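You operate a simulated robot arm through the tools that you are given. There is no shell and no other tool.

You run a simulated two-armed robot. Do the job below in one go: nothing can be reset, and whatever is moved stays where it is left.

TASK
Zero the counter of washer one and step it dry 3 times.
Fine: water shut and jets at AIR before the first step; the counter ends on 3.

It is judged by the outcome, as a careful person would: the job done as asked, and still so three seconds after it is handed in. It fails if anything else is knocked over, pushed out of place, dropped, spilled or broken.

THE ROBOT
Two 7-joint arms with fingered hands on one trunk that stands fixed in place. Base frame: the origin is at the foot of the trunk, x ahead of it, y to its left, z up. Units: m, degrees, N and s.
The left shoulder is at [0.06, 0.152, 1.119], the right one opposite. With the tool pointing down near the work surface each hand reaches from about 0.1 to 0.78 m from the base axis, measured 20 degrees to its own side. Payload 3.8 kg a hand.
The tool frame of a hand sits at the grasp point between the pads (the TCP): z along the fingers, y along the line on which they close. The tips reach 0.03 m beyond it. The gripper opens to 0.104 m; its body begins 0.035 m behind the TCP. The gripper is a hand of 5 fingers: y runs from the thumb to the fingers, the wrist lies at [-0.015, -0.104, -0.178] in the tool frame, and closing takes about 1.5 s.
Orientation is that of the tool frame in the base frame, as a unit quaternion [w, x, y, z]. With the fingers straight down and the wrist toward the robot, the tool's x, y and z point along [0, 1, 0], [1, 0, 0] and [0, 0, -1] of the base frame.

THE INTERFACE
- The arms move only by the tool jog_arm. It takes "left_rows", "right_rows" or both (then of equal length, played together; a hand with none holds still); each is a list of rows, each an object of numbers (a shift or turn left out is 0, a gripper value left out holds the last): "dx", "dy", "dz": the shift along the tool's x, y, z in m; "rx", "ry", "rz": the turn, a rotation vector about the tool's x, y, z in degrees. In form: [{"dx": .., "dy": .., "dz": .., "rx": .., "ry": .., "rz": ..}, ...]. A call has 1 to 20 rows; each row is the pose to reach, as a shift and turn from the pose commanded when the call began, along the tool's axes at that moment. "left_gripper" and "right_gripper" are, for a hand that has rows, the opening, from 0 (shut) to 1 (fully open), set as the call begins (left out, the last holds). Rows are played at 5 a second. More than 0.05 m and 8.6 degrees between two rows, or a gripper value outside its range, and nothing of the call is played. Where a pose cannot be reached the arm comes as near as it can. A force on the tool above 40 N (or 10 N above the force at the start of the call, whichever is more), or a blocked arm, ends the call early, and 0.2 s more pass. Each finger travels about 0.072 m/s and halts on what it meets, pressing with about 32 N; the grip force reading is that of the motor and also rises with nothing between the fingers. The clock runs only during rows and for 0.2 s after the last one: add rows that repeat a pose to give the fingers time. It gives the time, the measured TCP pose, the force on the tool (base axes), the opening and the grip force at its end, in the units of the frame above (readings bear some noise), with the torque about the TCP (base axes, N m) and any sound that the robot's microphone picked up, and new pictures: "views" is both (left out), scene, wrist or none (wrist: the cameras of the hands that moved).
- Cameras (640 x 400 px; columns grow to the right, rows downward): "scene" is now at [0.1708, 0.0011, 1.2824]; the picture's right is [0.17, -0.99, -0.03], its down [-0.57, -0.07, -0.82] and it looks along [0.81, 0.15, -0.57] (base axes); focal length 221 px, centre (320, 200). "left" rides on the left gripper at [-0.08, -0.078, -0.141] in its tool frame; the picture's right is [-0.78, -0.30, 0.56], its down [0.54, -0.78, 0.33] and it looks along [0.33, 0.56, 0.76] (tool axes); focal length 247 px, centre (320, 200). "right" rides on the right gripper at [0.08, -0.078, -0.141] in its tool frame; the picture's right is [-0.78, 0.30, -0.56], its down [-0.53, -0.78, 0.33] and it looks along [-0.33, 0.56, 0.76] (tool axes); focal length 247 px, centre (320, 200). There is no depth. A picture from a camera that has moved, and an enlarged one, comes with that camera's place and axes in the base frame and with its lens. The place of the scene camera against the robot may be out by one fixed shift of up to 0.025 m in any direction.
- raise_lower(by): moves the trunk up (or, below 0, down) by that many m; the arms and the scene camera ride with it, the base frame stays. It gives what a move gives, with no picture.
- move_fingers(index, middle, ring, little, thumb_bend, thumb_turn, hand): sets how far each is bent, from 0 (flat) to 100 (curled in); at 30 the hand is open as for a grip, at 70 the pads meet at the TCP. One left out holds its place. A second passes; each finger stops where it meets its share of the squeeze, and holds until it gets a number again. A gripper value or a shape takes the hand back. It gives what a move gives, with no picture; readings hold the bend of each and the force on index, middle, ring, little, thumb and palm. thumb_turn goes from beside the hand (0) to across from the fingers (100), as for a grip.
- preshape(shape, hand): the hand has 5 fingers and takes this shape, open, in about a second: jaw (thumb against the fingers, like two jaws); tri (thumb and two fingers); tip (a fingertip pinch); poke (one finger out to press); point (the index stretched); flat (the hand flat); cup (the hand cupped); fist (a fist). The gripper value then closes the fingers along that shape, each until it touches; the sizes above hold for jaw. It gives what a move gives, with no picture.
- aim_head(pan, tilt): turns the head with the scene camera to pan (to the left, within 80 degrees either way) and tilt (down, from -29 to 69), counted from straight ahead of the robot (the tilt from the chest, where the trunk bows). It gives what a move gives, and a new picture of the scene camera.
- enlarge(camera, box): a new picture of the part [left, top, right, bottom] of that camera's present view, enlarged. The clock stands still meanwhile.
- sign_off(): hands the job in; it is judged then, once.

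Places have to be worked out from the pictures, the camera data and where the tool is seen. Open the grippers and draw the arms clear of the work before you hand the job in, unless the task says otherwise.

The tools are called as a command line: name --argument value ..., lists and objects as JSON in quotes. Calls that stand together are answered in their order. jog_arm: Moves the arms, as the interface text tells. Its arguments: {"type":"object","properties":{"left_rows":{"type":"array"},"left_gripper":{"type":"number"},"right_rows":{"type":"array"},"right_gripper":{"type":"number"},"views":{"type":"string","enum":["both","scene","wrist","none"]}},"required":[]} The other tools are called the same way: raise_lower (by) moves the trunk up or down; preshape (shape, hand) gives the hand a shape; move_fingers (index, middle, ring, little, thumb_bend, thumb_turn, hand) moves the fingers one by one; aim_head (pan, tilt) turns the head that bears the scene camera; enlarge (camera, box) takes an enlarged picture of a part of a camera's view; sign_off () hands the job in.

At the start:

```text
time: 0.0
left_tool_pos: [0.4496, 0.3391, 1.1494]
left_tcp_rot: [0.0, 0.707, 0.707, -0.001]
left_force: [0.0, 0.0, -0.6]
left_torque: [0.02, -0.05, 0.02]
left_width: 0.1034
left_grip_force: 0.0
left_shape: jaw
left_bend: [30.0, 30.0, 30.0, 30.0, 30.0, 98.0]
left_finger forces: [0.0, 0.0, 0.0, 0.1, 0.0, 0.0]
right_tool_pos: [0.4233, -0.0824, 1.1453]
right_tcp_rot: [0.0, 0.707, 0.707, 0.0]
right_force: [-0.5, -0.1, 0.7]
right_torque: [-0.01, 0.01, -0.02]
right_width: 0.104
right_grip_force: 0.1
right_shape: jaw
right_bend: [30.0, 30.0, 30.0, 30.0, 30.0, 98.0]
right_finger forces: [0.1, 0.0, 0.0, 0.0, 0.0, 0.1]
trunk travel left (down, up): [-0.2, 0.256]
head pan, tilt (commanded): [9.7, 25.0]
```

scene: 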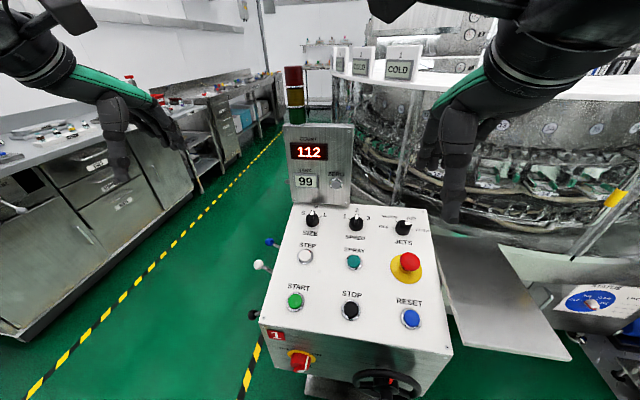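
right: 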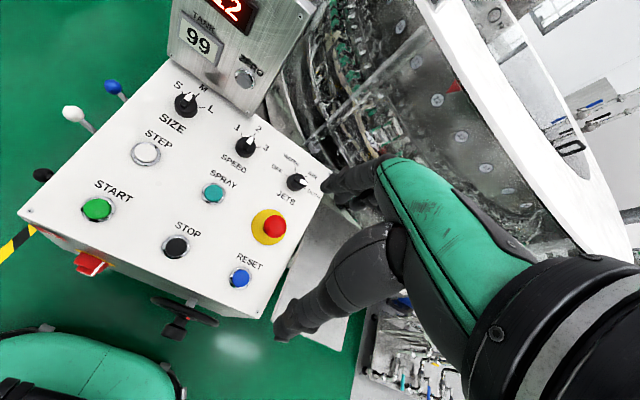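
left: 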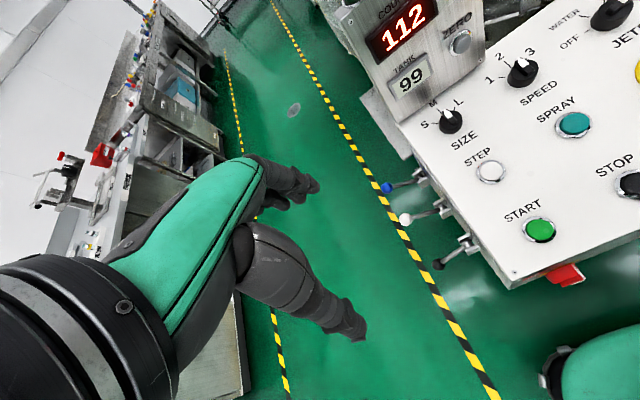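

The console shows COUNT 112, TASK 99, a ZERO button, SIZE/SPEED/JETS knobs, STEP and others, and three levers on the left side (blue, white, black). I'll enlarge the views to read labels before moving.

enlarge --camera "scene" --box '[270, 110, 450, 230]'

enlarge --camera "scene" --box '[230, 200, 460, 400]'

enlarge --camera "left" --box '[360, 150, 520, 290]'

enlarge --camera "right" --box '[150, 70, 350, 200]'

```text
3.33 times, centred on (360, 170) of scene
camera zoom: at [0.1708, 0.0011, 1.2824], right [0.17, -0.99, -0.03], down [-0.57, -0.07, -0.82], along [0.81, 0.15, -0.57], focal length 737 px, centre (187, 300)
```

zoom: 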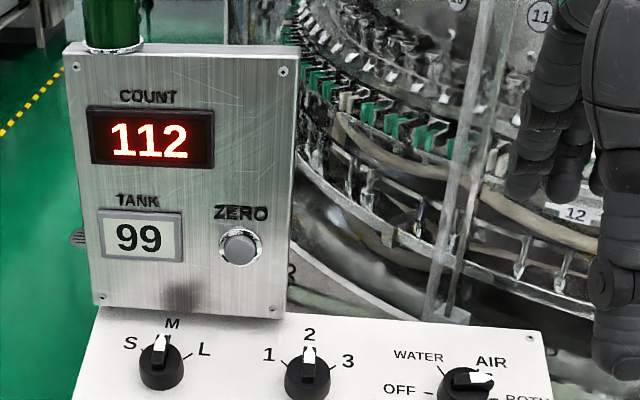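

```text
2.00 times, centred on (345, 300) of scene
camera zoom: at [0.1708, 0.0011, 1.2824], right [0.17, -0.99, -0.03], down [-0.57, -0.07, -0.82], along [0.81, 0.15, -0.57], focal length 442 px, centre (270, 0)
```

zoom: 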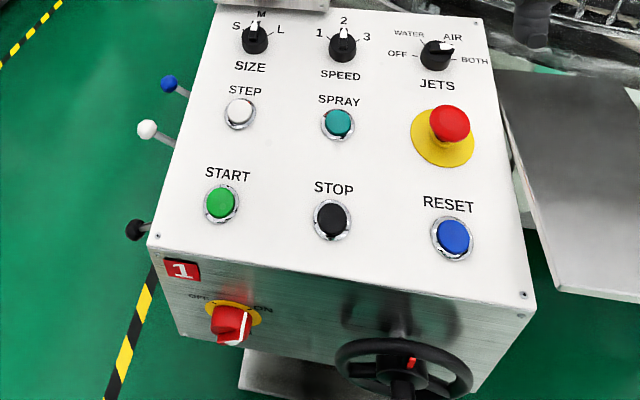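

```text
2.86 times, centred on (440, 220) of left
camera zoom: at [0.3714, 0.2587, 1.2909], right [-0.3, -0.78, -0.56], down [-0.78, 0.54, -0.33], along [0.56, 0.33, -0.76], focal length 706 px, centre (-23, 143)
```

zoom: 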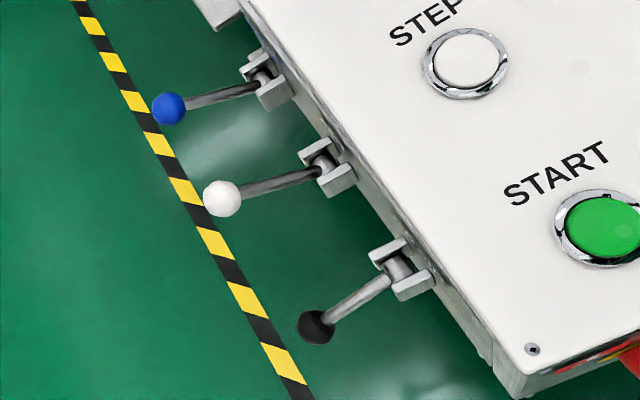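

```text
3.08 times, centred on (250, 135) of right
camera zoom: at [0.3449, -0.0027, 1.286], right [0.3, -0.78, 0.56], down [-0.78, -0.53, -0.33], along [0.56, -0.33, -0.76], focal length 760 px, centre (535, 400)
```

zoom: 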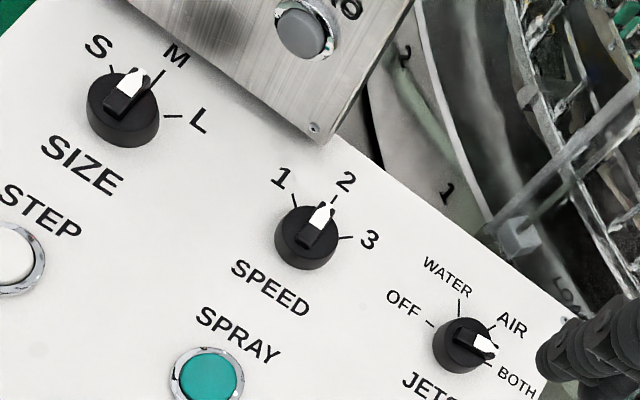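

The JETS pointer looks near BOTH or AIR; I'll look more closely, and check the main switch and levers.

enlarge --camera "right" --box '[262, 145, 342, 210]'

enlarge --camera "scene" --box '[255, 320, 345, 376]'

enlarge --camera "scene" --box '[235, 225, 305, 330]'

enlarge --camera "scene" --box '[260, 50, 450, 130]'

enlarge --camera "scene" --box '[500, 250, 640, 400]'

```text
6.15 times, centred on (302, 178) of right
camera zoom: at [0.3449, -0.0027, 1.286], right [0.3, -0.78, 0.56], down [-0.78, -0.53, -0.33], along [0.56, -0.33, -0.76], focal length 1520 px, centre (431, 338)
```

zoom: 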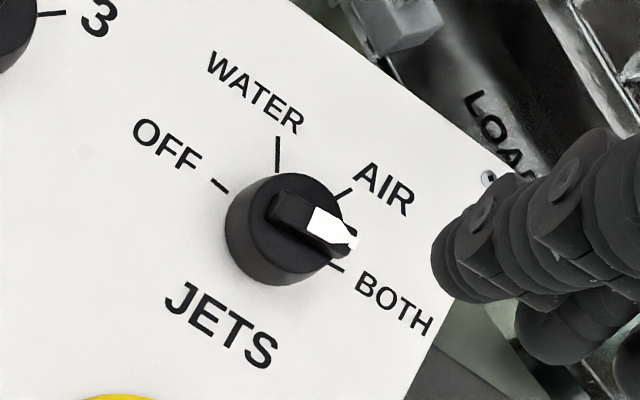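

```text
7.11 times, centred on (300, 348) of scene
camera zoom: at [0.1708, 0.0011, 1.2824], right [0.17, -0.99, -0.03], down [-0.57, -0.07, -0.82], along [0.81, 0.15, -0.57], focal length 1573 px, centre (462, -852)
```

zoom: 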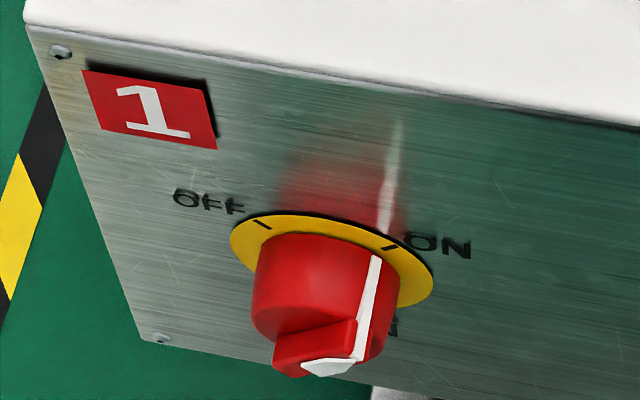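

```text
3.81 times, centred on (270, 278) of scene
camera zoom: at [0.1708, 0.0011, 1.2824], right [0.17, -0.99, -0.03], down [-0.57, -0.07, -0.82], along [0.81, 0.15, -0.57], focal length 843 px, centre (510, -95)
```

zoom: 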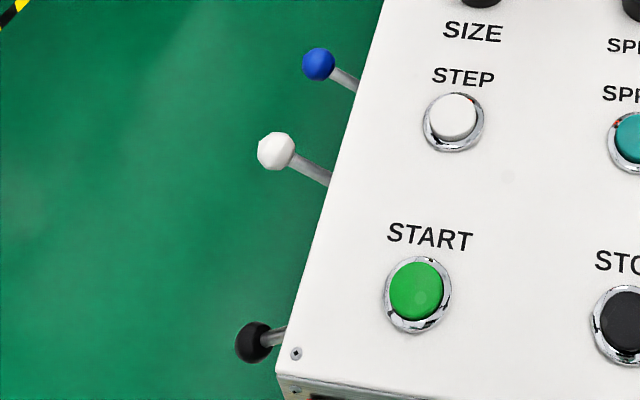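

```text
3.37 times, centred on (355, 90) of scene
camera zoom: at [0.1708, 0.0011, 1.2824], right [0.17, -0.99, -0.03], down [-0.57, -0.07, -0.82], along [0.81, 0.15, -0.57], focal length 745 px, centre (202, 570)
```

zoom: 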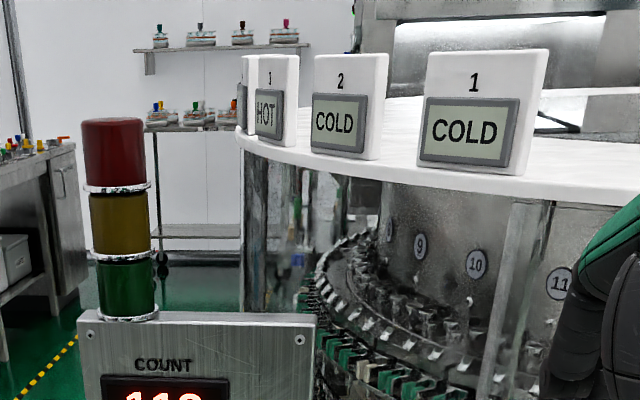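

```text
2.67 times, centred on (570, 325) of scene
camera zoom: at [0.1708, 0.0011, 1.2824], right [0.17, -0.99, -0.03], down [-0.57, -0.07, -0.82], along [0.81, 0.15, -0.57], focal length 590 px, centre (-347, -133)
```

zoom: 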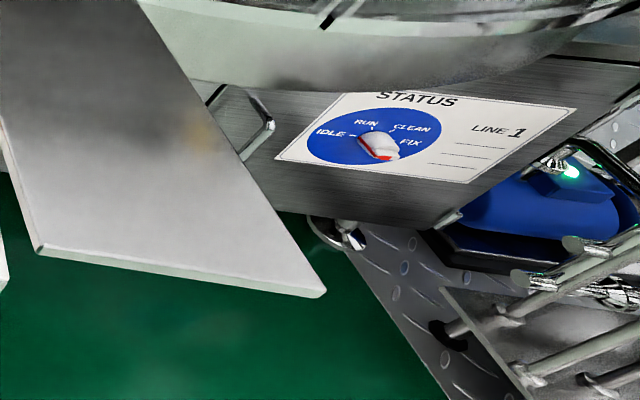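

Triangulating the two wrist views gives STEP at about (0.564, 0.139, 0.806), with the panel tilted about 17°. JETS stands at BOTH. The lever balls are at about y 0.324: blue and white are up, black is down. I need the labels on the console's left side, so I'll turn the left hand so its camera looks at that face.

jog_arm --left_rows '[{"dx": 0.01, "dy": 0.004, "dz": 0.004, "rz": 7.5}, {"dx": 0.02, "dy": 0.008, "dz": 0.008, "rz": 15}, {"dx": 0.03, "dy": 0.012, "dz": 0.012, "rz": 22.5}, {"dx": 0.04, "dy": 0.016, "dz": 0.016, "rz": 30}, {"dx": 0.05, "dy": 0.02, "dz": 0.02, "rz": 37.5}, {"dx": 0.06, "dy": 0.024, "dz": 0.024, "rz": 45}, {"dx": 0.07, "dy": 0.028, "dz": 0.028, "rz": 52.5}, {"dx": 0.08, "dy": 0.032, "dz": 0.032, "rz": 60}, {"dx": 0.09, "dy": 0.036, "dz": 0.036, "rz": 67.5}, {"dx": 0.1, "dy": 0.04, "dz": 0.04, "rz": 75}, {"dx": 0.11, "dy": 0.044, "dz": 0.044, "rz": 82.5}, {"dx": 0.12, "dy": 0.048, "dz": 0.048, "rz": 90}]' --views "both"

```text
time: 2.6
left_tool_pos: [0.497, 0.4598, 1.1011]
left_tcp_rot: [0.0, 1.0, 0.001, 0.0]
left_force: [0.2, 0.1, -0.1]
left_torque: [0.02, 0.02, 0.03]
left_width: 0.1034
left_grip_force: 0.1
left_shape: jaw
left_bend: [30.0, 30.0, 30.0, 30.0, 30.0, 98.0]
left_finger forces: [0.0, 0.0, 0.0, 0.0, 0.0, 0.0]
right_tool_pos: [0.4238, -0.0818, 1.1444]
right_tcp_rot: [0.0, 0.707, 0.707, 0.0]
right_force: [-0.5, -0.1, 0.0]
right_torque: [-0.02, 0.01, 0.0]
right_width: 0.1036
right_grip_force: 0.1
right_shape: jaw
right_bend: [30.0, 30.0, 30.0, 30.0, 30.0, 98.0]
right_finger forces: [0.0, 0.1, 0.0, 0.1, 0.0, 0.0]
trunk travel left (down, up): [-0.2, 0.256]
head pan, tilt (commanded): [9.7, 25.0]
camera scene: at [0.1711, 0.0007, 1.2823], right [0.17, -0.99, -0.03], down [-0.57, -0.07, -0.82], along [0.81, 0.15, -0.57], focal length 221 px, centre (320, 200)
camera left: at [0.4167, 0.5366, 1.2434], right [-0.77, 0.3, -0.56], down [0.54, 0.78, -0.33], along [0.34, -0.56, -0.76], focal length 247 px, centre (320, 200)
```

scene: 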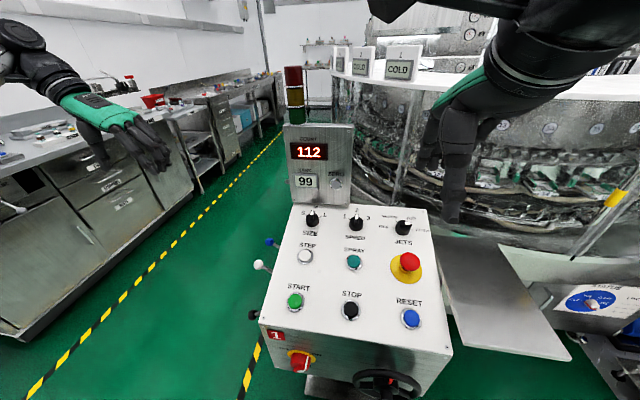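
left: 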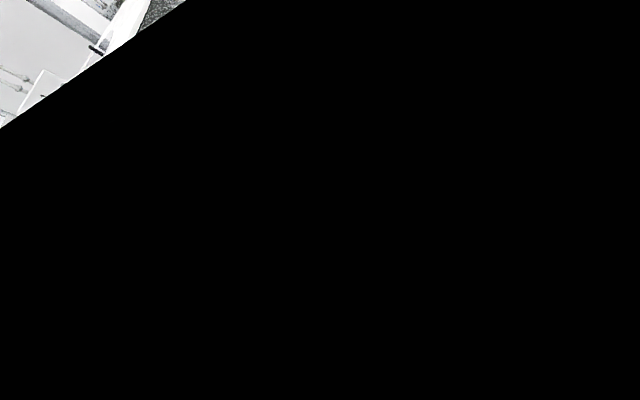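

The left wrist camera is blocked by its own forearm at this yaw. I'll turn back part of the way and lower a little, so it looks obliquely at the side face.

jog_arm --left_rows '[{"dz": 0.01, "rz": -7}, {"dz": 0.02, "rz": -14}, {"dz": 0.03, "rz": -21}, {"dz": 0.04, "rz": -28}, {"dz": 0.05, "rz": -35}, {"dz": 0.06, "rz": -40}]' --views "wrist"

```text
time: 4.0
left_tool_pos: [0.4966, 0.4601, 1.0415]
left_tcp_rot: [0.0, 0.939, 0.343, 0.0]
left_force: [0.3, 0.1, -0.1]
left_torque: [0.02, -0.05, 0.01]
left_width: 0.1037
left_grip_force: 0.0
left_shape: jaw
left_bend: [30.0, 30.0, 30.0, 30.0, 30.0, 98.0]
left_finger forces: [0.0, 0.0, 0.1, 0.0, 0.0, 0.1]
right_tool_pos: [0.4224, -0.0826, 1.1442]
right_tcp_rot: [0.001, 0.707, 0.707, 0.001]
right_force: [-0.3, -0.7, -0.2]
right_torque: [0.01, -0.01, 0.0]
right_width: 0.1037
right_grip_force: 0.1
right_shape: jaw
right_bend: [30.0, 30.0, 30.0, 30.0, 30.0, 98.0]
right_finger forces: [0.0, 0.1, 0.0, 0.1, 0.0, 0.0]
trunk travel left (down, up): [-0.2, 0.256]
head pan, tilt (commanded): [9.7, 25.0]
camera left: at [0.3854, 0.4663, 1.1827], right [-0.78, -0.27, -0.56], down [-0.09, 0.94, -0.33], along [0.61, -0.21, -0.76], focal length 247 px, centre (320, 200)
```

left: 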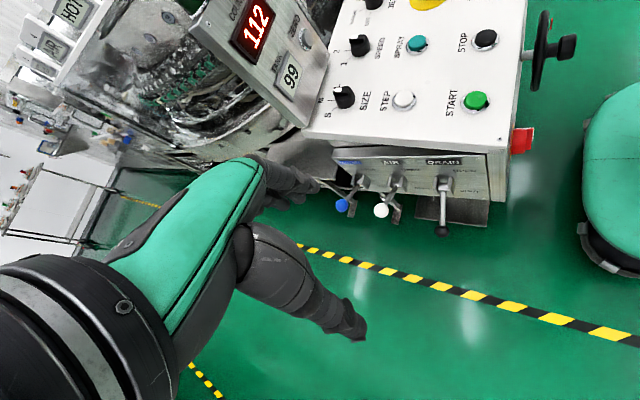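

The side labels now read AIR and DRAIN, with one over the blue lever still hidden. I'll enlarge that area.

enlarge --camera "left" --box '[310, 140, 520, 260]'

enlarge --camera "left" --box '[320, 145, 420, 225]'

enlarge --camera "left" --box '[400, 145, 500, 225]'

```text
3.05 times, centred on (415, 200) of left
camera zoom: at [0.3854, 0.4663, 1.1827], right [-0.78, -0.27, -0.56], down [-0.09, 0.94, -0.33], along [0.61, -0.21, -0.76], focal length 753 px, centre (30, 200)
```

zoom: 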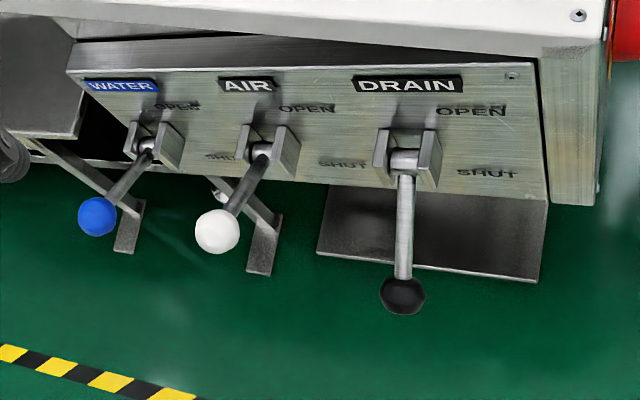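

```text
5.00 times, centred on (370, 185) of left
camera zoom: at [0.3854, 0.4663, 1.1827], right [-0.78, -0.27, -0.56], down [-0.09, 0.94, -0.33], along [0.61, -0.21, -0.76], focal length 1235 px, centre (70, 275)
```

zoom: 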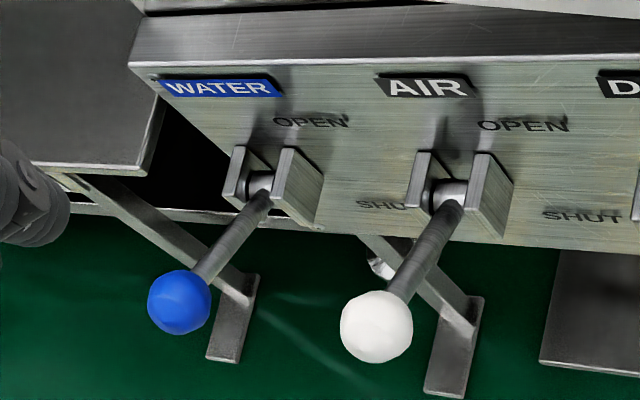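

```text
5.00 times, centred on (450, 185) of left
camera zoom: at [0.3854, 0.4663, 1.1827], right [-0.78, -0.27, -0.56], down [-0.09, 0.94, -0.33], along [0.61, -0.21, -0.76], focal length 1235 px, centre (-330, 275)
```

zoom: 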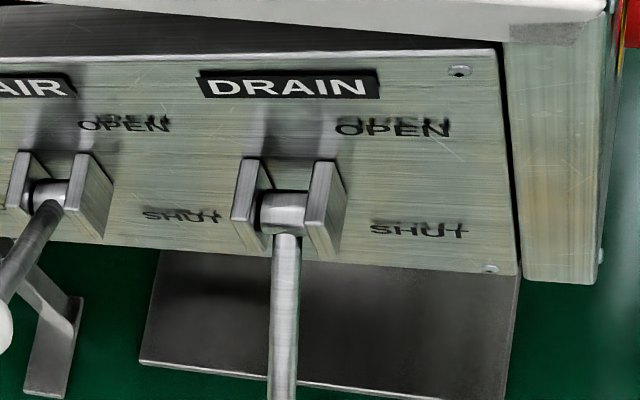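

WATER (blue) and AIR (white) are up at OPEN, and DRAIN (black) is down at SHUT, so blue must go down. The blue ball is at about (0.735, 0.327, 0.66) with its pivot near (0.735, 0.237, 0.608), and the shut ball height should be about 0.547. I'll lower the trunk for reach.

raise_lower --by -0.15

```text
time: 5.8
left_tool_pos: [0.4964, 0.4588, 0.8918]
left_tcp_rot: [0.001, 0.94, 0.342, 0.001]
left_force: [1.0, 0.1, -0.3]
left_torque: [0.03, -0.03, 0.03]
left_width: 0.1035
left_grip_force: 0.1
left_shape: jaw
left_bend: [30.0, 30.0, 30.0, 30.0, 30.0, 98.0]
left_finger forces: [0.0, 0.1, 0.0, 0.0, 0.1, 0.0]
right_tool_pos: [0.4223, -0.0811, 0.9961]
right_tcp_rot: [0.0, 0.707, 0.707, 0.0]
right_force: [0.1, 0.1, 0.5]
right_torque: [-0.01, -0.02, 0.04]
right_width: 0.1036
right_grip_force: 0.1
right_shape: jaw
right_bend: [30.0, 30.0, 30.0, 30.0, 30.0, 98.0]
right_finger forces: [0.0, 0.0, 0.0, 0.2, 0.0, 0.1]
trunk travel left (down, up): [-0.05, 0.406]
head pan, tilt (commanded): [9.7, 25.0]
```

The trunk is down and the arms are clear. I'll close the left fingers and move them above the blue ball at a safe height, then look.

jog_arm --left_gripper 0 --left_rows '[{"dx": 0.0131, "dy": 0.0309, "dz": 0.009, "rz": -3.1}, {"dx": 0.0262, "dy": 0.0617, "dz": 0.018, "rz": -6.2}, {"dx": 0.0392, "dy": 0.0926, "dz": 0.026, "rz": -9.4}, {"dx": 0.0523, "dy": 0.1235, "dz": 0.035, "rz": -12.5}, {"dx": 0.0654, "dy": 0.1543, "dz": 0.044, "rz": -15.6}, {"dx": 0.0785, "dy": 0.1852, "dz": 0.053, "rz": -18.7}, {"dx": 0.0915, "dy": 0.216, "dz": 0.061, "rz": -21.9}, {"dx": 0.1046, "dy": 0.2469, "dz": 0.07, "rz": -25}, {"dx": 0.1046, "dy": 0.2469, "dz": 0.07, "rz": -25}]'

```text
time: 7.8
left_tool_pos: [0.7361, 0.3367, 0.8198]
left_tcp_rot: [0.0, 0.843, 0.537, 0.0]
left_force: [0.5, 0.1, -0.3]
left_torque: [-0.02, -0.01, 0.0]
left_width: 0.0
left_grip_force: 31.9
left_shape: jaw
left_bend: [70.0, 70.0, 70.0, 70.0, 47.0, 100.0]
left_finger forces: [0.1, 0.0, 0.1, 0.1, 0.1, 0.0]
right_tool_pos: [0.4222, -0.0821, 0.9956]
right_tcp_rot: [0.0, 0.707, 0.707, 0.001]
right_force: [-0.1, 0.1, 1.0]
right_torque: [-0.02, 0.0, -0.03]
right_width: 0.1037
right_grip_force: 0.1
right_shape: jaw
right_bend: [30.0, 30.0, 30.0, 30.0, 30.0, 98.0]
right_finger forces: [0.0, 0.1, 0.1, 0.0, 0.1, 0.1]
trunk travel left (down, up): [-0.05, 0.406]
head pan, tilt (commanded): [9.7, 25.0]
camera scene: at [0.2727, 0.0014, 1.0674], right [0.15, -0.99, -0.07], down [-0.76, -0.07, -0.65], along [0.64, 0.15, -0.76], focal length 221 px, centre (320, 200)
camera left: at [0.6314, 0.2964, 0.9631], right [-0.6, -0.58, -0.56], down [-0.48, 0.81, -0.33], along [0.64, 0.07, -0.76], focal length 247 px, centre (320, 200)
```

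scene: 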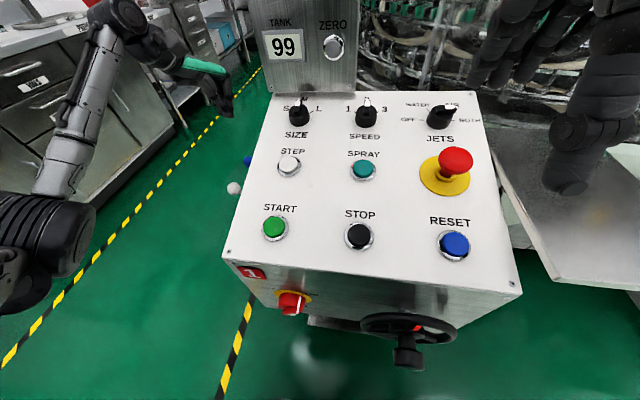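
left: 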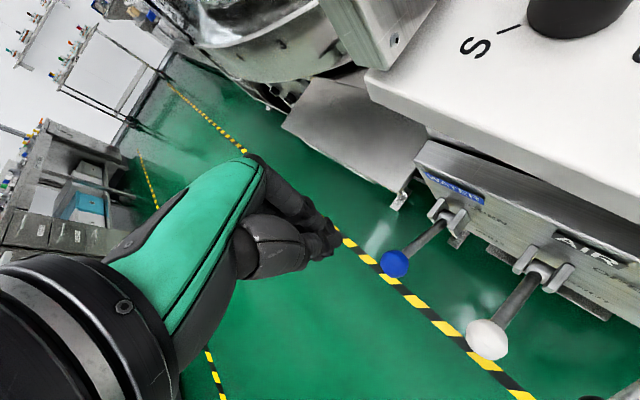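

The ball triangulates at about (0.732, 0.328, 0.66), right under the closed fingertips. I'll descend to just above it.

jog_arm --left_rows '[{"dy": -0.001, "dz": 0.02}, {"dy": -0.001, "dz": 0.04}, {"dy": -0.002, "dz": 0.06}, {"dy": -0.002, "dz": 0.08}, {"dy": -0.002, "dz": 0.095}]' --views "both"

```text
time: 8.9
left_tool_pos: [0.7343, 0.3372, 0.7253]
left_tcp_rot: [0.0, 0.843, 0.537, 0.0]
left_force: [-0.2, -0.7, -0.3]
left_torque: [-0.02, 0.0, -0.02]
left_width: 0.0
left_grip_force: 31.4
left_shape: jaw
left_bend: [70.0, 70.0, 70.0, 70.0, 47.0, 100.0]
left_finger forces: [0.0, 0.0, 0.0, 0.0, 0.0, 0.0]
right_tool_pos: [0.4239, -0.0822, 0.9956]
right_tcp_rot: [-0.001, 0.708, 0.706, 0.0]
right_force: [0.4, -0.4, 0.9]
right_torque: [-0.02, 0.0, -0.02]
right_width: 0.1037
right_grip_force: 0.0
right_shape: jaw
right_bend: [30.0, 30.0, 30.0, 30.0, 30.0, 98.0]
right_finger forces: [0.0, 0.0, 0.0, 0.0, 0.0, 0.1]
trunk travel left (down, up): [-0.05, 0.406]
head pan, tilt (commanded): [9.7, 25.0]
camera scene: at [0.2733, 0.0011, 1.0671], right [0.15, -0.99, -0.07], down [-0.76, -0.07, -0.65], along [0.64, 0.15, -0.76], focal length 221 px, centre (320, 200)
camera left: at [0.6299, 0.2978, 0.8673], right [-0.6, -0.58, -0.56], down [-0.48, 0.81, -0.33], along [0.64, 0.07, -0.76], focal length 247 px, centre (320, 200)
```

scene: 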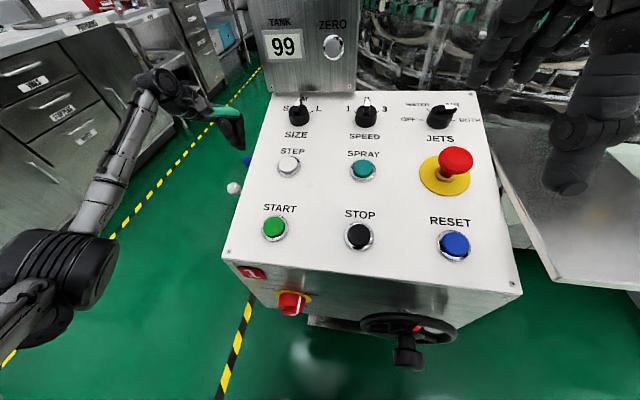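
left: 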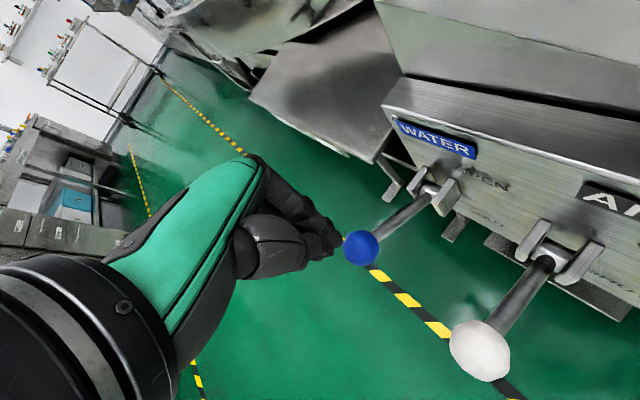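

The fingertips (about z 0.695) are centred just over the ball, whose top is at about 0.677. I'll push the lever down along its arc toward SHUT.

jog_arm --left_rows '[{"dz": 0.012}, {"dz": 0.024}, {"dz": 0.036}, {"dz": 0.048}, {"dz": 0.06}, {"dz": 0.072}, {"dz": 0.084}, {"dz": 0.096}, {"dz": 0.108}, {"dz": 0.118}]' --views "wrist"

```text
time: 11.2
left_tool_pos: [0.7337, 0.3373, 0.6069]
left_tcp_rot: [0.0, 0.843, 0.537, 0.0]
left_force: [-0.2, 0.8, -0.1]
left_torque: [0.01, 0.01, 0.01]
left_width: 0.0
left_grip_force: 32.0
left_shape: jaw
left_bend: [70.0, 70.0, 70.0, 70.0, 47.0, 100.0]
left_finger forces: [0.0, 0.0, 0.1, 0.0, 0.1, 0.0]
right_tool_pos: [0.4233, -0.082, 0.9956]
right_tcp_rot: [0.001, 0.707, 0.707, 0.0]
right_force: [0.8, 1.2, -0.1]
right_torque: [0.0, 0.02, 0.01]
right_width: 0.1039
right_grip_force: 0.0
right_shape: jaw
right_bend: [30.0, 30.0, 30.0, 30.0, 30.0, 98.0]
right_finger forces: [0.0, 0.1, 0.0, 0.0, 0.1, 0.1]
trunk travel left (down, up): [-0.05, 0.406]
head pan, tilt (commanded): [9.7, 25.0]
camera left: at [0.6299, 0.2973, 0.7486], right [-0.6, -0.58, -0.56], down [-0.48, 0.81, -0.33], along [0.64, 0.07, -0.76], focal length 247 px, centre (320, 200)
```

left: 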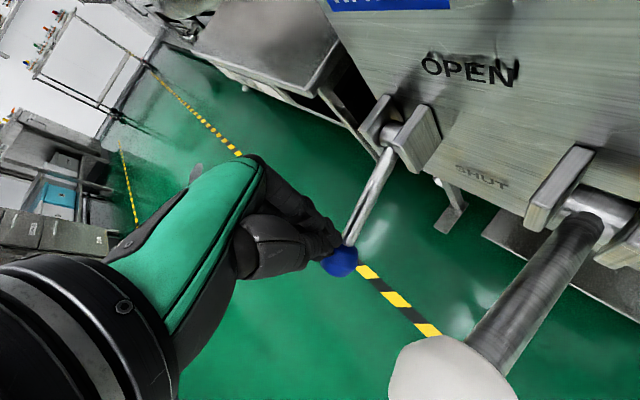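

The ball is down near z 0.556 with no force on the tool. I'll push a little further to make sure it reaches the stop.

jog_arm --left_rows '[{"dz": 0.006}, {"dz": 0.012}, {"dz": 0.016}]' --views "wrist"

```text
time: 11.9
left_tool_pos: [0.7346, 0.3369, 0.5912]
left_tcp_rot: [-0.001, 0.843, 0.537, 0.0]
left_force: [0.1, -0.9, -0.3]
left_torque: [0.03, 0.0, -0.02]
left_width: 0.0001
left_grip_force: 31.7
left_shape: jaw
left_bend: [70.0, 70.0, 70.0, 70.0, 47.0, 100.0]
left_finger forces: [0.0, 0.0, 0.1, 0.1, 0.0, 0.1]
right_tool_pos: [0.4231, -0.0831, 0.9957]
right_tcp_rot: [0.001, 0.707, 0.707, 0.0]
right_force: [0.0, 0.0, 1.5]
right_torque: [0.03, -0.04, -0.01]
right_width: 0.1038
right_grip_force: 0.1
right_shape: jaw
right_bend: [30.0, 30.0, 30.0, 30.0, 30.0, 98.0]
right_finger forces: [0.0, 0.0, 0.0, 0.0, 0.0, 0.0]
trunk travel left (down, up): [-0.05, 0.406]
head pan, tilt (commanded): [9.7, 25.0]
camera left: at [0.63, 0.2978, 0.7337], right [-0.6, -0.58, -0.56], down [-0.48, 0.81, -0.33], along [0.65, 0.07, -0.76], focal length 247 px, centre (320, 200)
```

left: 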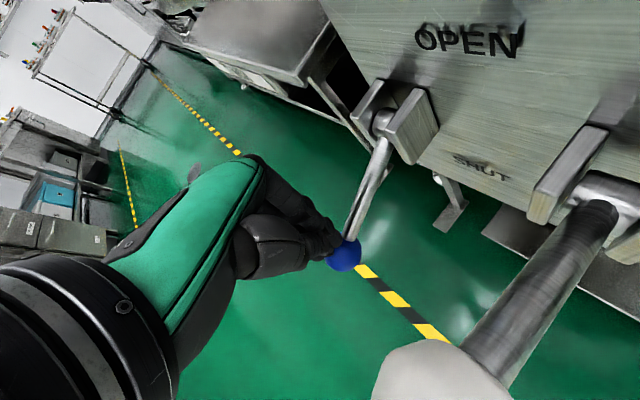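

The ball is now at about z 0.548, still with little force. I'll push a few more millimetres to find the stop.

jog_arm --left_rows '[{"dz": 0.004}, {"dz": 0.008}, {"dz": 0.012}, {"dz": 0.016}]' --views "wrist"

```text
time: 12.9
left_tool_pos: [0.7332, 0.3377, 0.5759]
left_tcp_rot: [0.0, 0.843, 0.537, -0.001]
left_force: [0.1, 0.0, 0.2]
left_torque: [0.0, -0.02, -0.01]
left_width: 0.0
left_grip_force: 31.9
left_shape: jaw
left_bend: [70.0, 70.0, 70.0, 70.0, 47.0, 100.0]
left_finger forces: [0.0, 0.0, 0.0, 0.0, 0.1, 0.0]
right_tool_pos: [0.4218, -0.0824, 0.9962]
right_tcp_rot: [0.0, 0.707, 0.708, 0.0]
right_force: [-0.2, 0.3, 0.2]
right_torque: [0.02, 0.01, 0.0]
right_width: 0.1037
right_grip_force: 0.0
right_shape: jaw
right_bend: [30.0, 30.0, 30.0, 30.0, 30.0, 98.0]
right_finger forces: [0.0, 0.0, 0.0, 0.0, 0.1, 0.1]
trunk travel left (down, up): [-0.05, 0.406]
head pan, tilt (commanded): [9.7, 25.0]
camera left: at [0.6296, 0.2978, 0.7177], right [-0.6, -0.58, -0.56], down [-0.48, 0.81, -0.33], along [0.65, 0.07, -0.76], focal length 247 px, centre (320, 200)
```

left: 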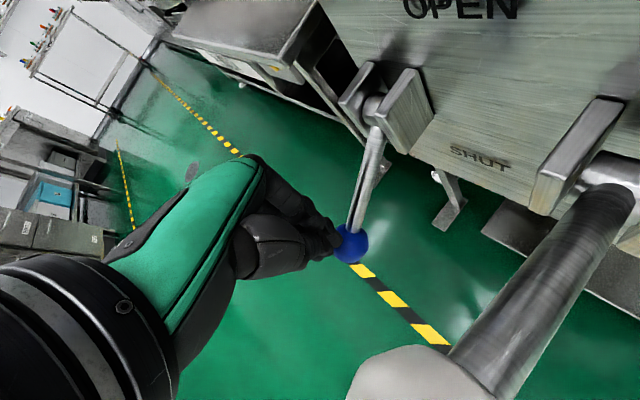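

The lever is steeply down. I'll raise the hand straight up and compare its angle with the shut DRAIN lever.

jog_arm --left_rows '[{"dz": -0.03}, {"dz": -0.06}, {"dz": -0.1}, {"dz": -0.14}, {"dz": -0.18}, {"dz": -0.22}, {"dz": -0.26}, {"dz": -0.3}]' --views "both"

```text
time: 14.8
left_tool_pos: [0.7334, 0.3384, 0.8759]
left_tcp_rot: [-0.001, 0.844, 0.537, 0.0]
left_force: [0.0, -0.5, 0.0]
left_torque: [-0.01, 0.01, 0.0]
left_width: 0.0
left_grip_force: 31.9
left_shape: jaw
left_bend: [70.0, 70.0, 70.0, 70.0, 47.0, 100.0]
left_finger forces: [0.1, 0.0, 0.0, 0.0, 0.0, 0.0]
right_tool_pos: [0.4226, -0.0817, 0.996]
right_tcp_rot: [0.0, 0.707, 0.707, 0.0]
right_force: [0.4, -0.5, 0.1]
right_torque: [0.02, 0.0, -0.02]
right_width: 0.1038
right_grip_force: 0.0
right_shape: jaw
right_bend: [30.0, 30.0, 30.0, 30.0, 30.0, 98.0]
right_finger forces: [0.1, 0.0, 0.1, 0.1, 0.1, 0.0]
trunk travel left (down, up): [-0.05, 0.406]
head pan, tilt (commanded): [9.7, 25.0]
camera scene: at [0.2725, 0.0006, 1.0674], right [0.15, -0.99, -0.07], down [-0.76, -0.07, -0.65], along [0.64, 0.15, -0.76], focal length 221 px, centre (320, 200)
camera left: at [0.6297, 0.2977, 1.0192], right [-0.6, -0.58, -0.56], down [-0.48, 0.81, -0.33], along [0.64, 0.07, -0.76], focal length 247 px, centre (320, 200)
```

scene: 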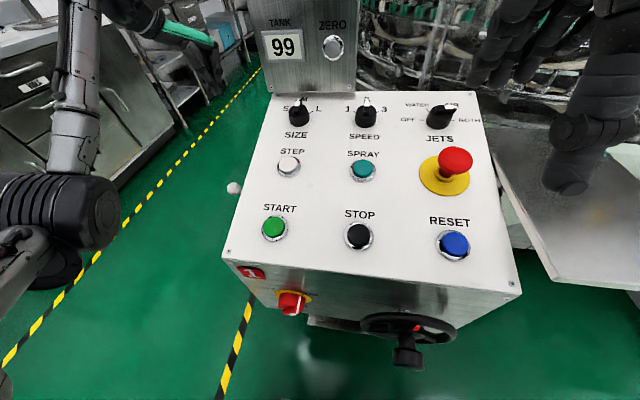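
left: 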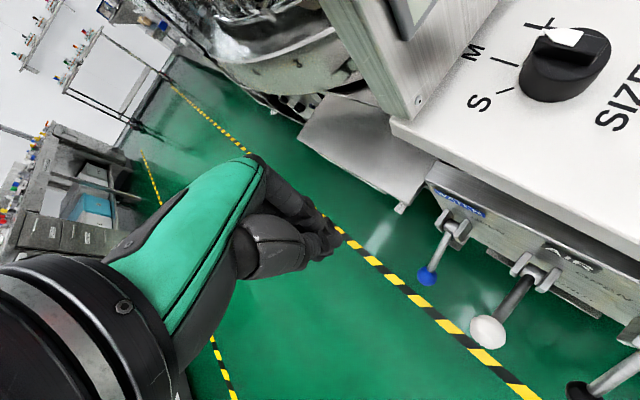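

Blue now hangs down like the black DRAIN lever. I'll enlarge to compare, and check the knobs from this viewpoint.

enlarge --camera "left" --box '[400, 160, 640, 400]'

enlarge --camera "scene" --box '[260, 80, 490, 200]'

enlarge --camera "scene" --box '[400, 90, 485, 145]'

enlarge --camera "left" --box '[450, 0, 640, 130]'

```text
1.67 times, centred on (520, 280) of left
camera zoom: at [0.6297, 0.2977, 1.0192], right [-0.6, -0.58, -0.56], down [-0.48, 0.81, -0.33], along [0.64, 0.07, -0.76], focal length 412 px, centre (-13, 67)
```

zoom: 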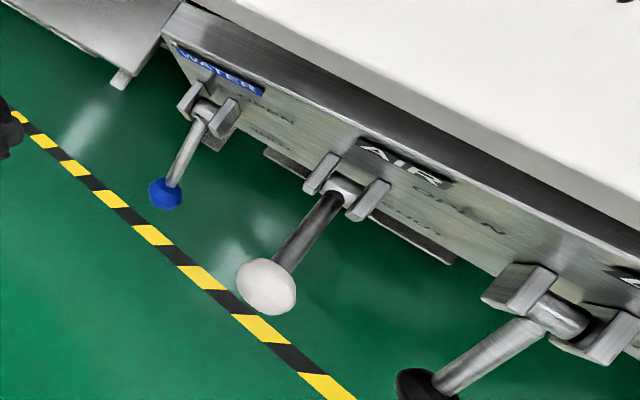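

```text
2.78 times, centred on (375, 140) of scene
camera zoom: at [0.2725, 0.0006, 1.0674], right [0.15, -0.99, -0.07], down [-0.76, -0.07, -0.65], along [0.64, 0.15, -0.76], focal length 616 px, centre (167, 367)
```

zoom: 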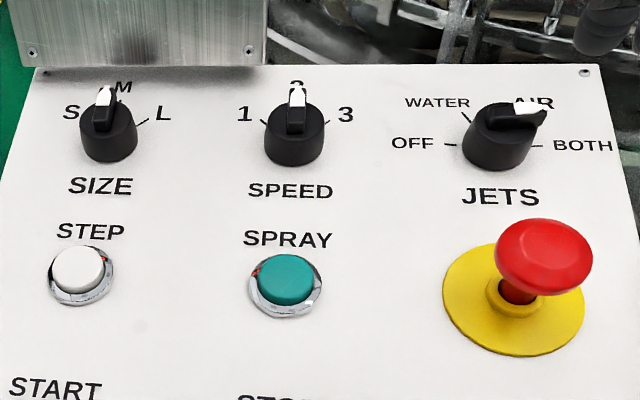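

```text
7.27 times, centred on (442, 118) of scene
camera zoom: at [0.2725, 0.0006, 1.0674], right [0.15, -0.99, -0.07], down [-0.76, -0.07, -0.65], along [0.64, 0.15, -0.76], focal length 1609 px, centre (-571, 800)
```

zoom: 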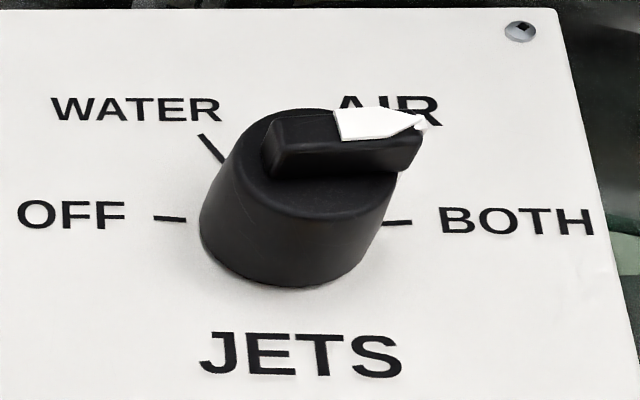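

```text
3.08 times, centred on (545, 65) of left
camera zoom: at [0.6297, 0.2977, 1.0192], right [-0.6, -0.58, -0.56], down [-0.48, 0.81, -0.33], along [0.64, 0.07, -0.76], focal length 760 px, centre (-372, 615)
```

zoom: 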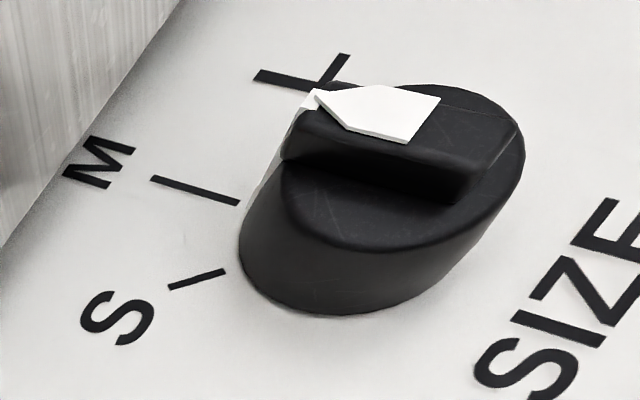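

The blue ball now measures about (0.732, 0.327, 0.537), the same height as the shut black lever. I'll back the left hand off to the earlier viewpoint to confirm against the OPEN/SHUT labels.

jog_arm --left_rows '[{"dx": 0.0013, "dy": -0.033, "dz": -0.01, "rz": 3.1}, {"dx": 0.0027, "dy": -0.066, "dz": -0.02, "rz": 6.2}, {"dx": 0.004, "dy": -0.0995, "dz": -0.03, "rz": 9.4}, {"dx": 0.0053, "dy": -0.133, "dz": -0.04, "rz": 12.5}, {"dx": 0.0067, "dy": -0.166, "dz": -0.05, "rz": 15.6}, {"dx": 0.008, "dy": -0.199, "dz": -0.06, "rz": 18.7}, {"dx": 0.0094, "dy": -0.232, "dz": -0.065, "rz": 21.9}, {"dx": 0.0107, "dy": -0.2654, "dz": -0.07, "rz": 25}]' --views "wrist"

enlarge --camera "left" --box '[320, 130, 560, 290]'

```text
time: 16.6
left_tool_pos: [0.4977, 0.4587, 0.9454]
left_tcp_rot: [-0.001, 0.94, 0.341, 0.0]
left_force: [-0.7, 0.6, 0.0]
left_torque: [0.0, -0.01, 0.0]
left_width: 0.0003
left_grip_force: 31.6
left_shape: jaw
left_bend: [70.0, 70.0, 70.0, 70.0, 47.0, 100.0]
left_finger forces: [0.0, 0.0, 0.0, 0.0, 0.0, 0.0]
right_tool_pos: [0.423, -0.0823, 0.9959]
right_tcp_rot: [0.0, 0.707, 0.707, -0.001]
right_force: [-0.5, 0.1, 1.1]
right_torque: [0.02, -0.04, 0.01]
right_width: 0.1037
right_grip_force: 0.0
right_shape: jaw
right_bend: [30.0, 30.0, 30.0, 30.0, 30.0, 98.0]
right_finger forces: [0.1, 0.0, 0.0, 0.1, 0.0, 0.1]
trunk travel left (down, up): [-0.05, 0.406]
head pan, tilt (commanded): [9.7, 25.0]
camera left: at [0.3859, 0.4674, 1.0883], right [-0.79, -0.27, -0.56], down [-0.09, 0.94, -0.33], along [0.61, -0.21, -0.76], focal length 247 px, centre (320, 200)
```

left: 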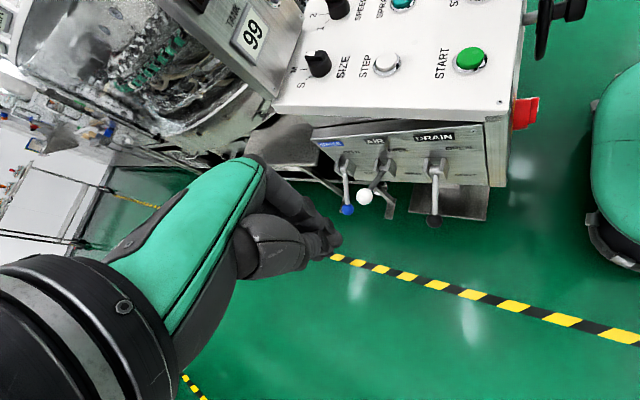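

```text
2.50 times, centred on (440, 210) of left
camera zoom: at [0.3859, 0.4674, 1.0883], right [-0.79, -0.27, -0.56], down [-0.09, 0.94, -0.33], along [0.61, -0.21, -0.76], focal length 617 px, centre (20, 175)
```

zoom: 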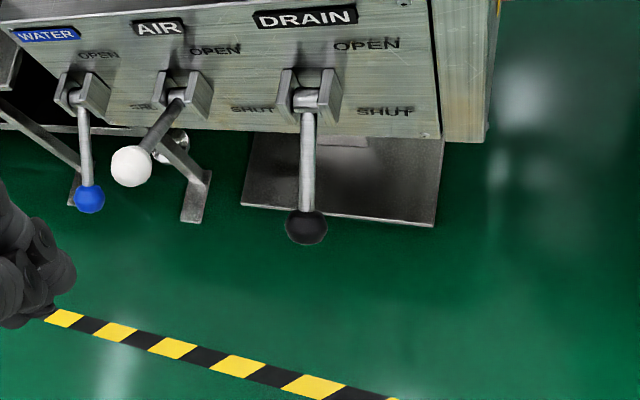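

Blue now hangs parallel to the black lever at SHUT, and AIR is untouched at OPEN. I'll raise the trunk back for the panel work.

raise_lower --by 0.15

```text
time: 18.3
left_tool_pos: [0.4978, 0.46, 1.0962]
left_tcp_rot: [0.0, 0.94, 0.342, -0.001]
left_force: [-0.2, 0.2, 0.2]
left_torque: [-0.01, 0.01, -0.02]
left_width: 0.0
left_grip_force: 32.2
left_shape: jaw
left_bend: [70.0, 70.0, 70.0, 70.0, 47.0, 100.0]
left_finger forces: [0.1, 0.0, 0.0, 0.0, 0.0, 0.0]
right_tool_pos: [0.4224, -0.0819, 1.1436]
right_tcp_rot: [0.0, 0.708, 0.707, -0.001]
right_force: [0.3, 0.0, -0.4]
right_torque: [-0.03, 0.0, -0.01]
right_width: 0.1037
right_grip_force: 0.0
right_shape: jaw
right_bend: [30.0, 30.0, 30.0, 30.0, 30.0, 98.0]
right_finger forces: [0.0, 0.0, 0.1, 0.0, 0.0, 0.0]
trunk travel left (down, up): [-0.2, 0.256]
head pan, tilt (commanded): [9.7, 25.0]
```

The trunk is back up. I'll bring the right hand over the JETS knob at about (0.67, -0.126, 0.84), tilted 17° to match the panel and kept 13 cm off, to look closely.

jog_arm --right_gripper 1 --right_rows '[{"dx": -0.0055, "dy": 0.026, "dz": 0.022, "rx": -2.1}, {"dx": -0.011, "dy": 0.052, "dz": 0.045, "rx": -4.2}, {"dx": -0.0165, "dy": 0.079, "dz": 0.067, "rx": -6.4}, {"dx": -0.022, "dy": 0.105, "dz": 0.09, "rx": -8.5}, {"dx": -0.0275, "dy": 0.131, "dz": 0.112, "rx": -10.6}, {"dx": -0.033, "dy": 0.158, "dz": 0.135, "rx": -12.7}, {"dx": -0.0385, "dy": 0.184, "dz": 0.157, "rx": -14.9}, {"dx": -0.044, "dy": 0.2106, "dz": 0.18, "rx": -17}]' --views "both"

```text
time: 20.1
left_tool_pos: [0.4991, 0.4591, 1.0961]
left_tcp_rot: [0.0, 0.94, 0.342, 0.0]
left_force: [1.0, -0.9, 0.6]
left_torque: [-0.02, 0.02, 0.02]
left_width: 0.0003
left_grip_force: 32.3
left_shape: jaw
left_bend: [70.0, 70.0, 70.0, 70.0, 47.0, 100.0]
left_finger forces: [0.0, 0.0, 0.1, 0.0, 0.0, 0.0]
right_tool_pos: [0.6333, -0.1259, 0.9647]
right_tcp_rot: [0.104, 0.699, 0.7, 0.104]
right_force: [-0.1, -1.4, 0.3]
right_torque: [0.0, 0.0, -0.03]
right_width: 0.1036
right_grip_force: 0.0
right_shape: jaw
right_bend: [30.0, 30.0, 30.0, 30.0, 30.0, 98.0]
right_finger forces: [0.0, 0.0, 0.1, 0.0, 0.1, 0.0]
trunk travel left (down, up): [-0.2, 0.256]
head pan, tilt (commanded): [9.7, 25.0]
camera scene: at [0.1716, 0.001, 1.2822], right [0.17, -0.99, -0.03], down [-0.57, -0.07, -0.82], along [0.81, 0.15, -0.57], focal length 221 px, centre (320, 200)
camera right: at [0.5174, -0.0472, 1.0761], right [0.12, -0.78, 0.62], down [-0.65, -0.54, -0.55], along [0.75, -0.33, -0.57], focal length 247 px, centre (320, 200)
```

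scene: 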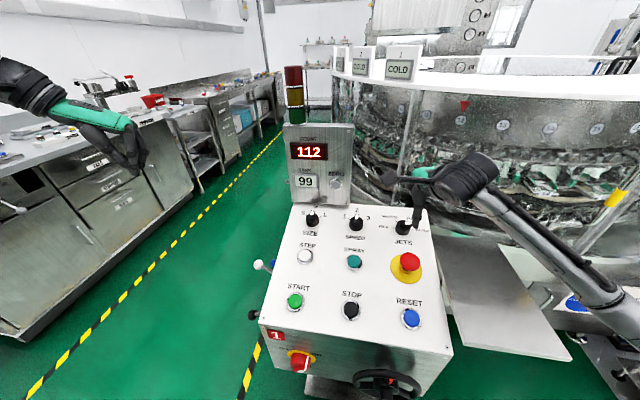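
right: 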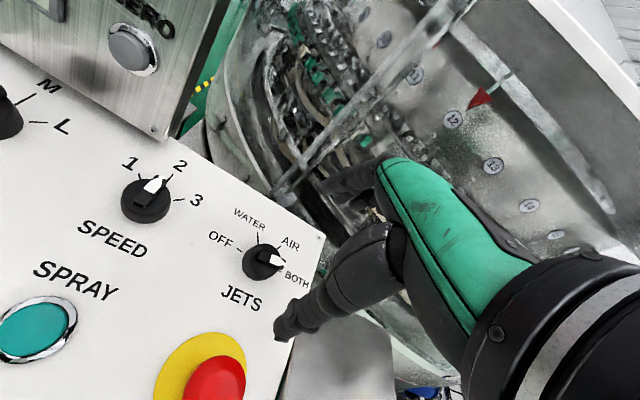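

The hand is over the panel and the knob is visible at about (262, 262). I'll enlarge to measure it.

enlarge --camera "right" --box '[200, 195, 330, 320]'

enlarge --camera "right" --box '[230, 140, 460, 350]'

```text
3.20 times, centred on (265, 258) of right
camera zoom: at [0.5174, -0.0472, 1.0761], right [0.12, -0.78, 0.62], down [-0.65, -0.54, -0.55], along [0.75, -0.33, -0.57], focal length 790 px, centre (496, 16)
```

zoom: 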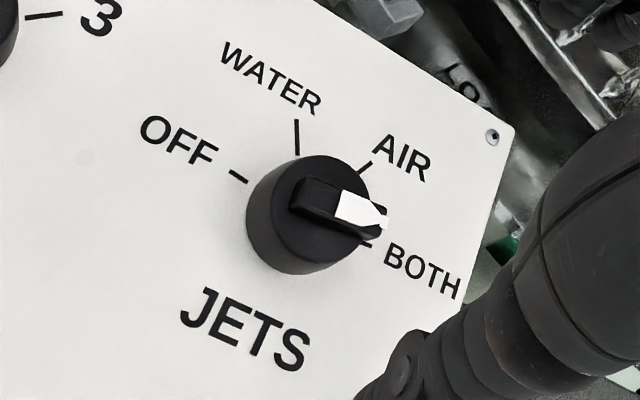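

```text
1.90 times, centred on (345, 245) of right
camera zoom: at [0.5174, -0.0472, 1.0761], right [0.12, -0.78, 0.62], down [-0.65, -0.54, -0.55], along [0.75, -0.33, -0.57], focal length 470 px, centre (272, 114)
```

zoom: 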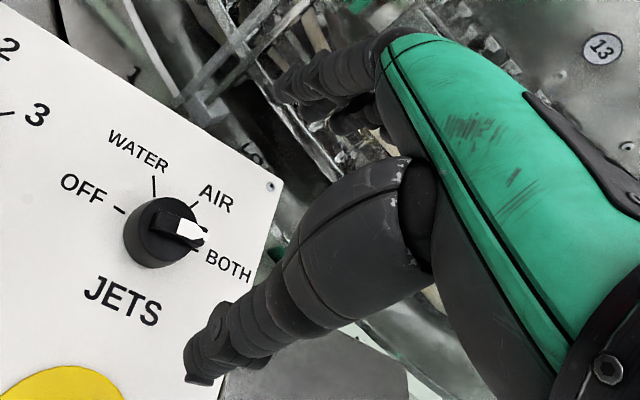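

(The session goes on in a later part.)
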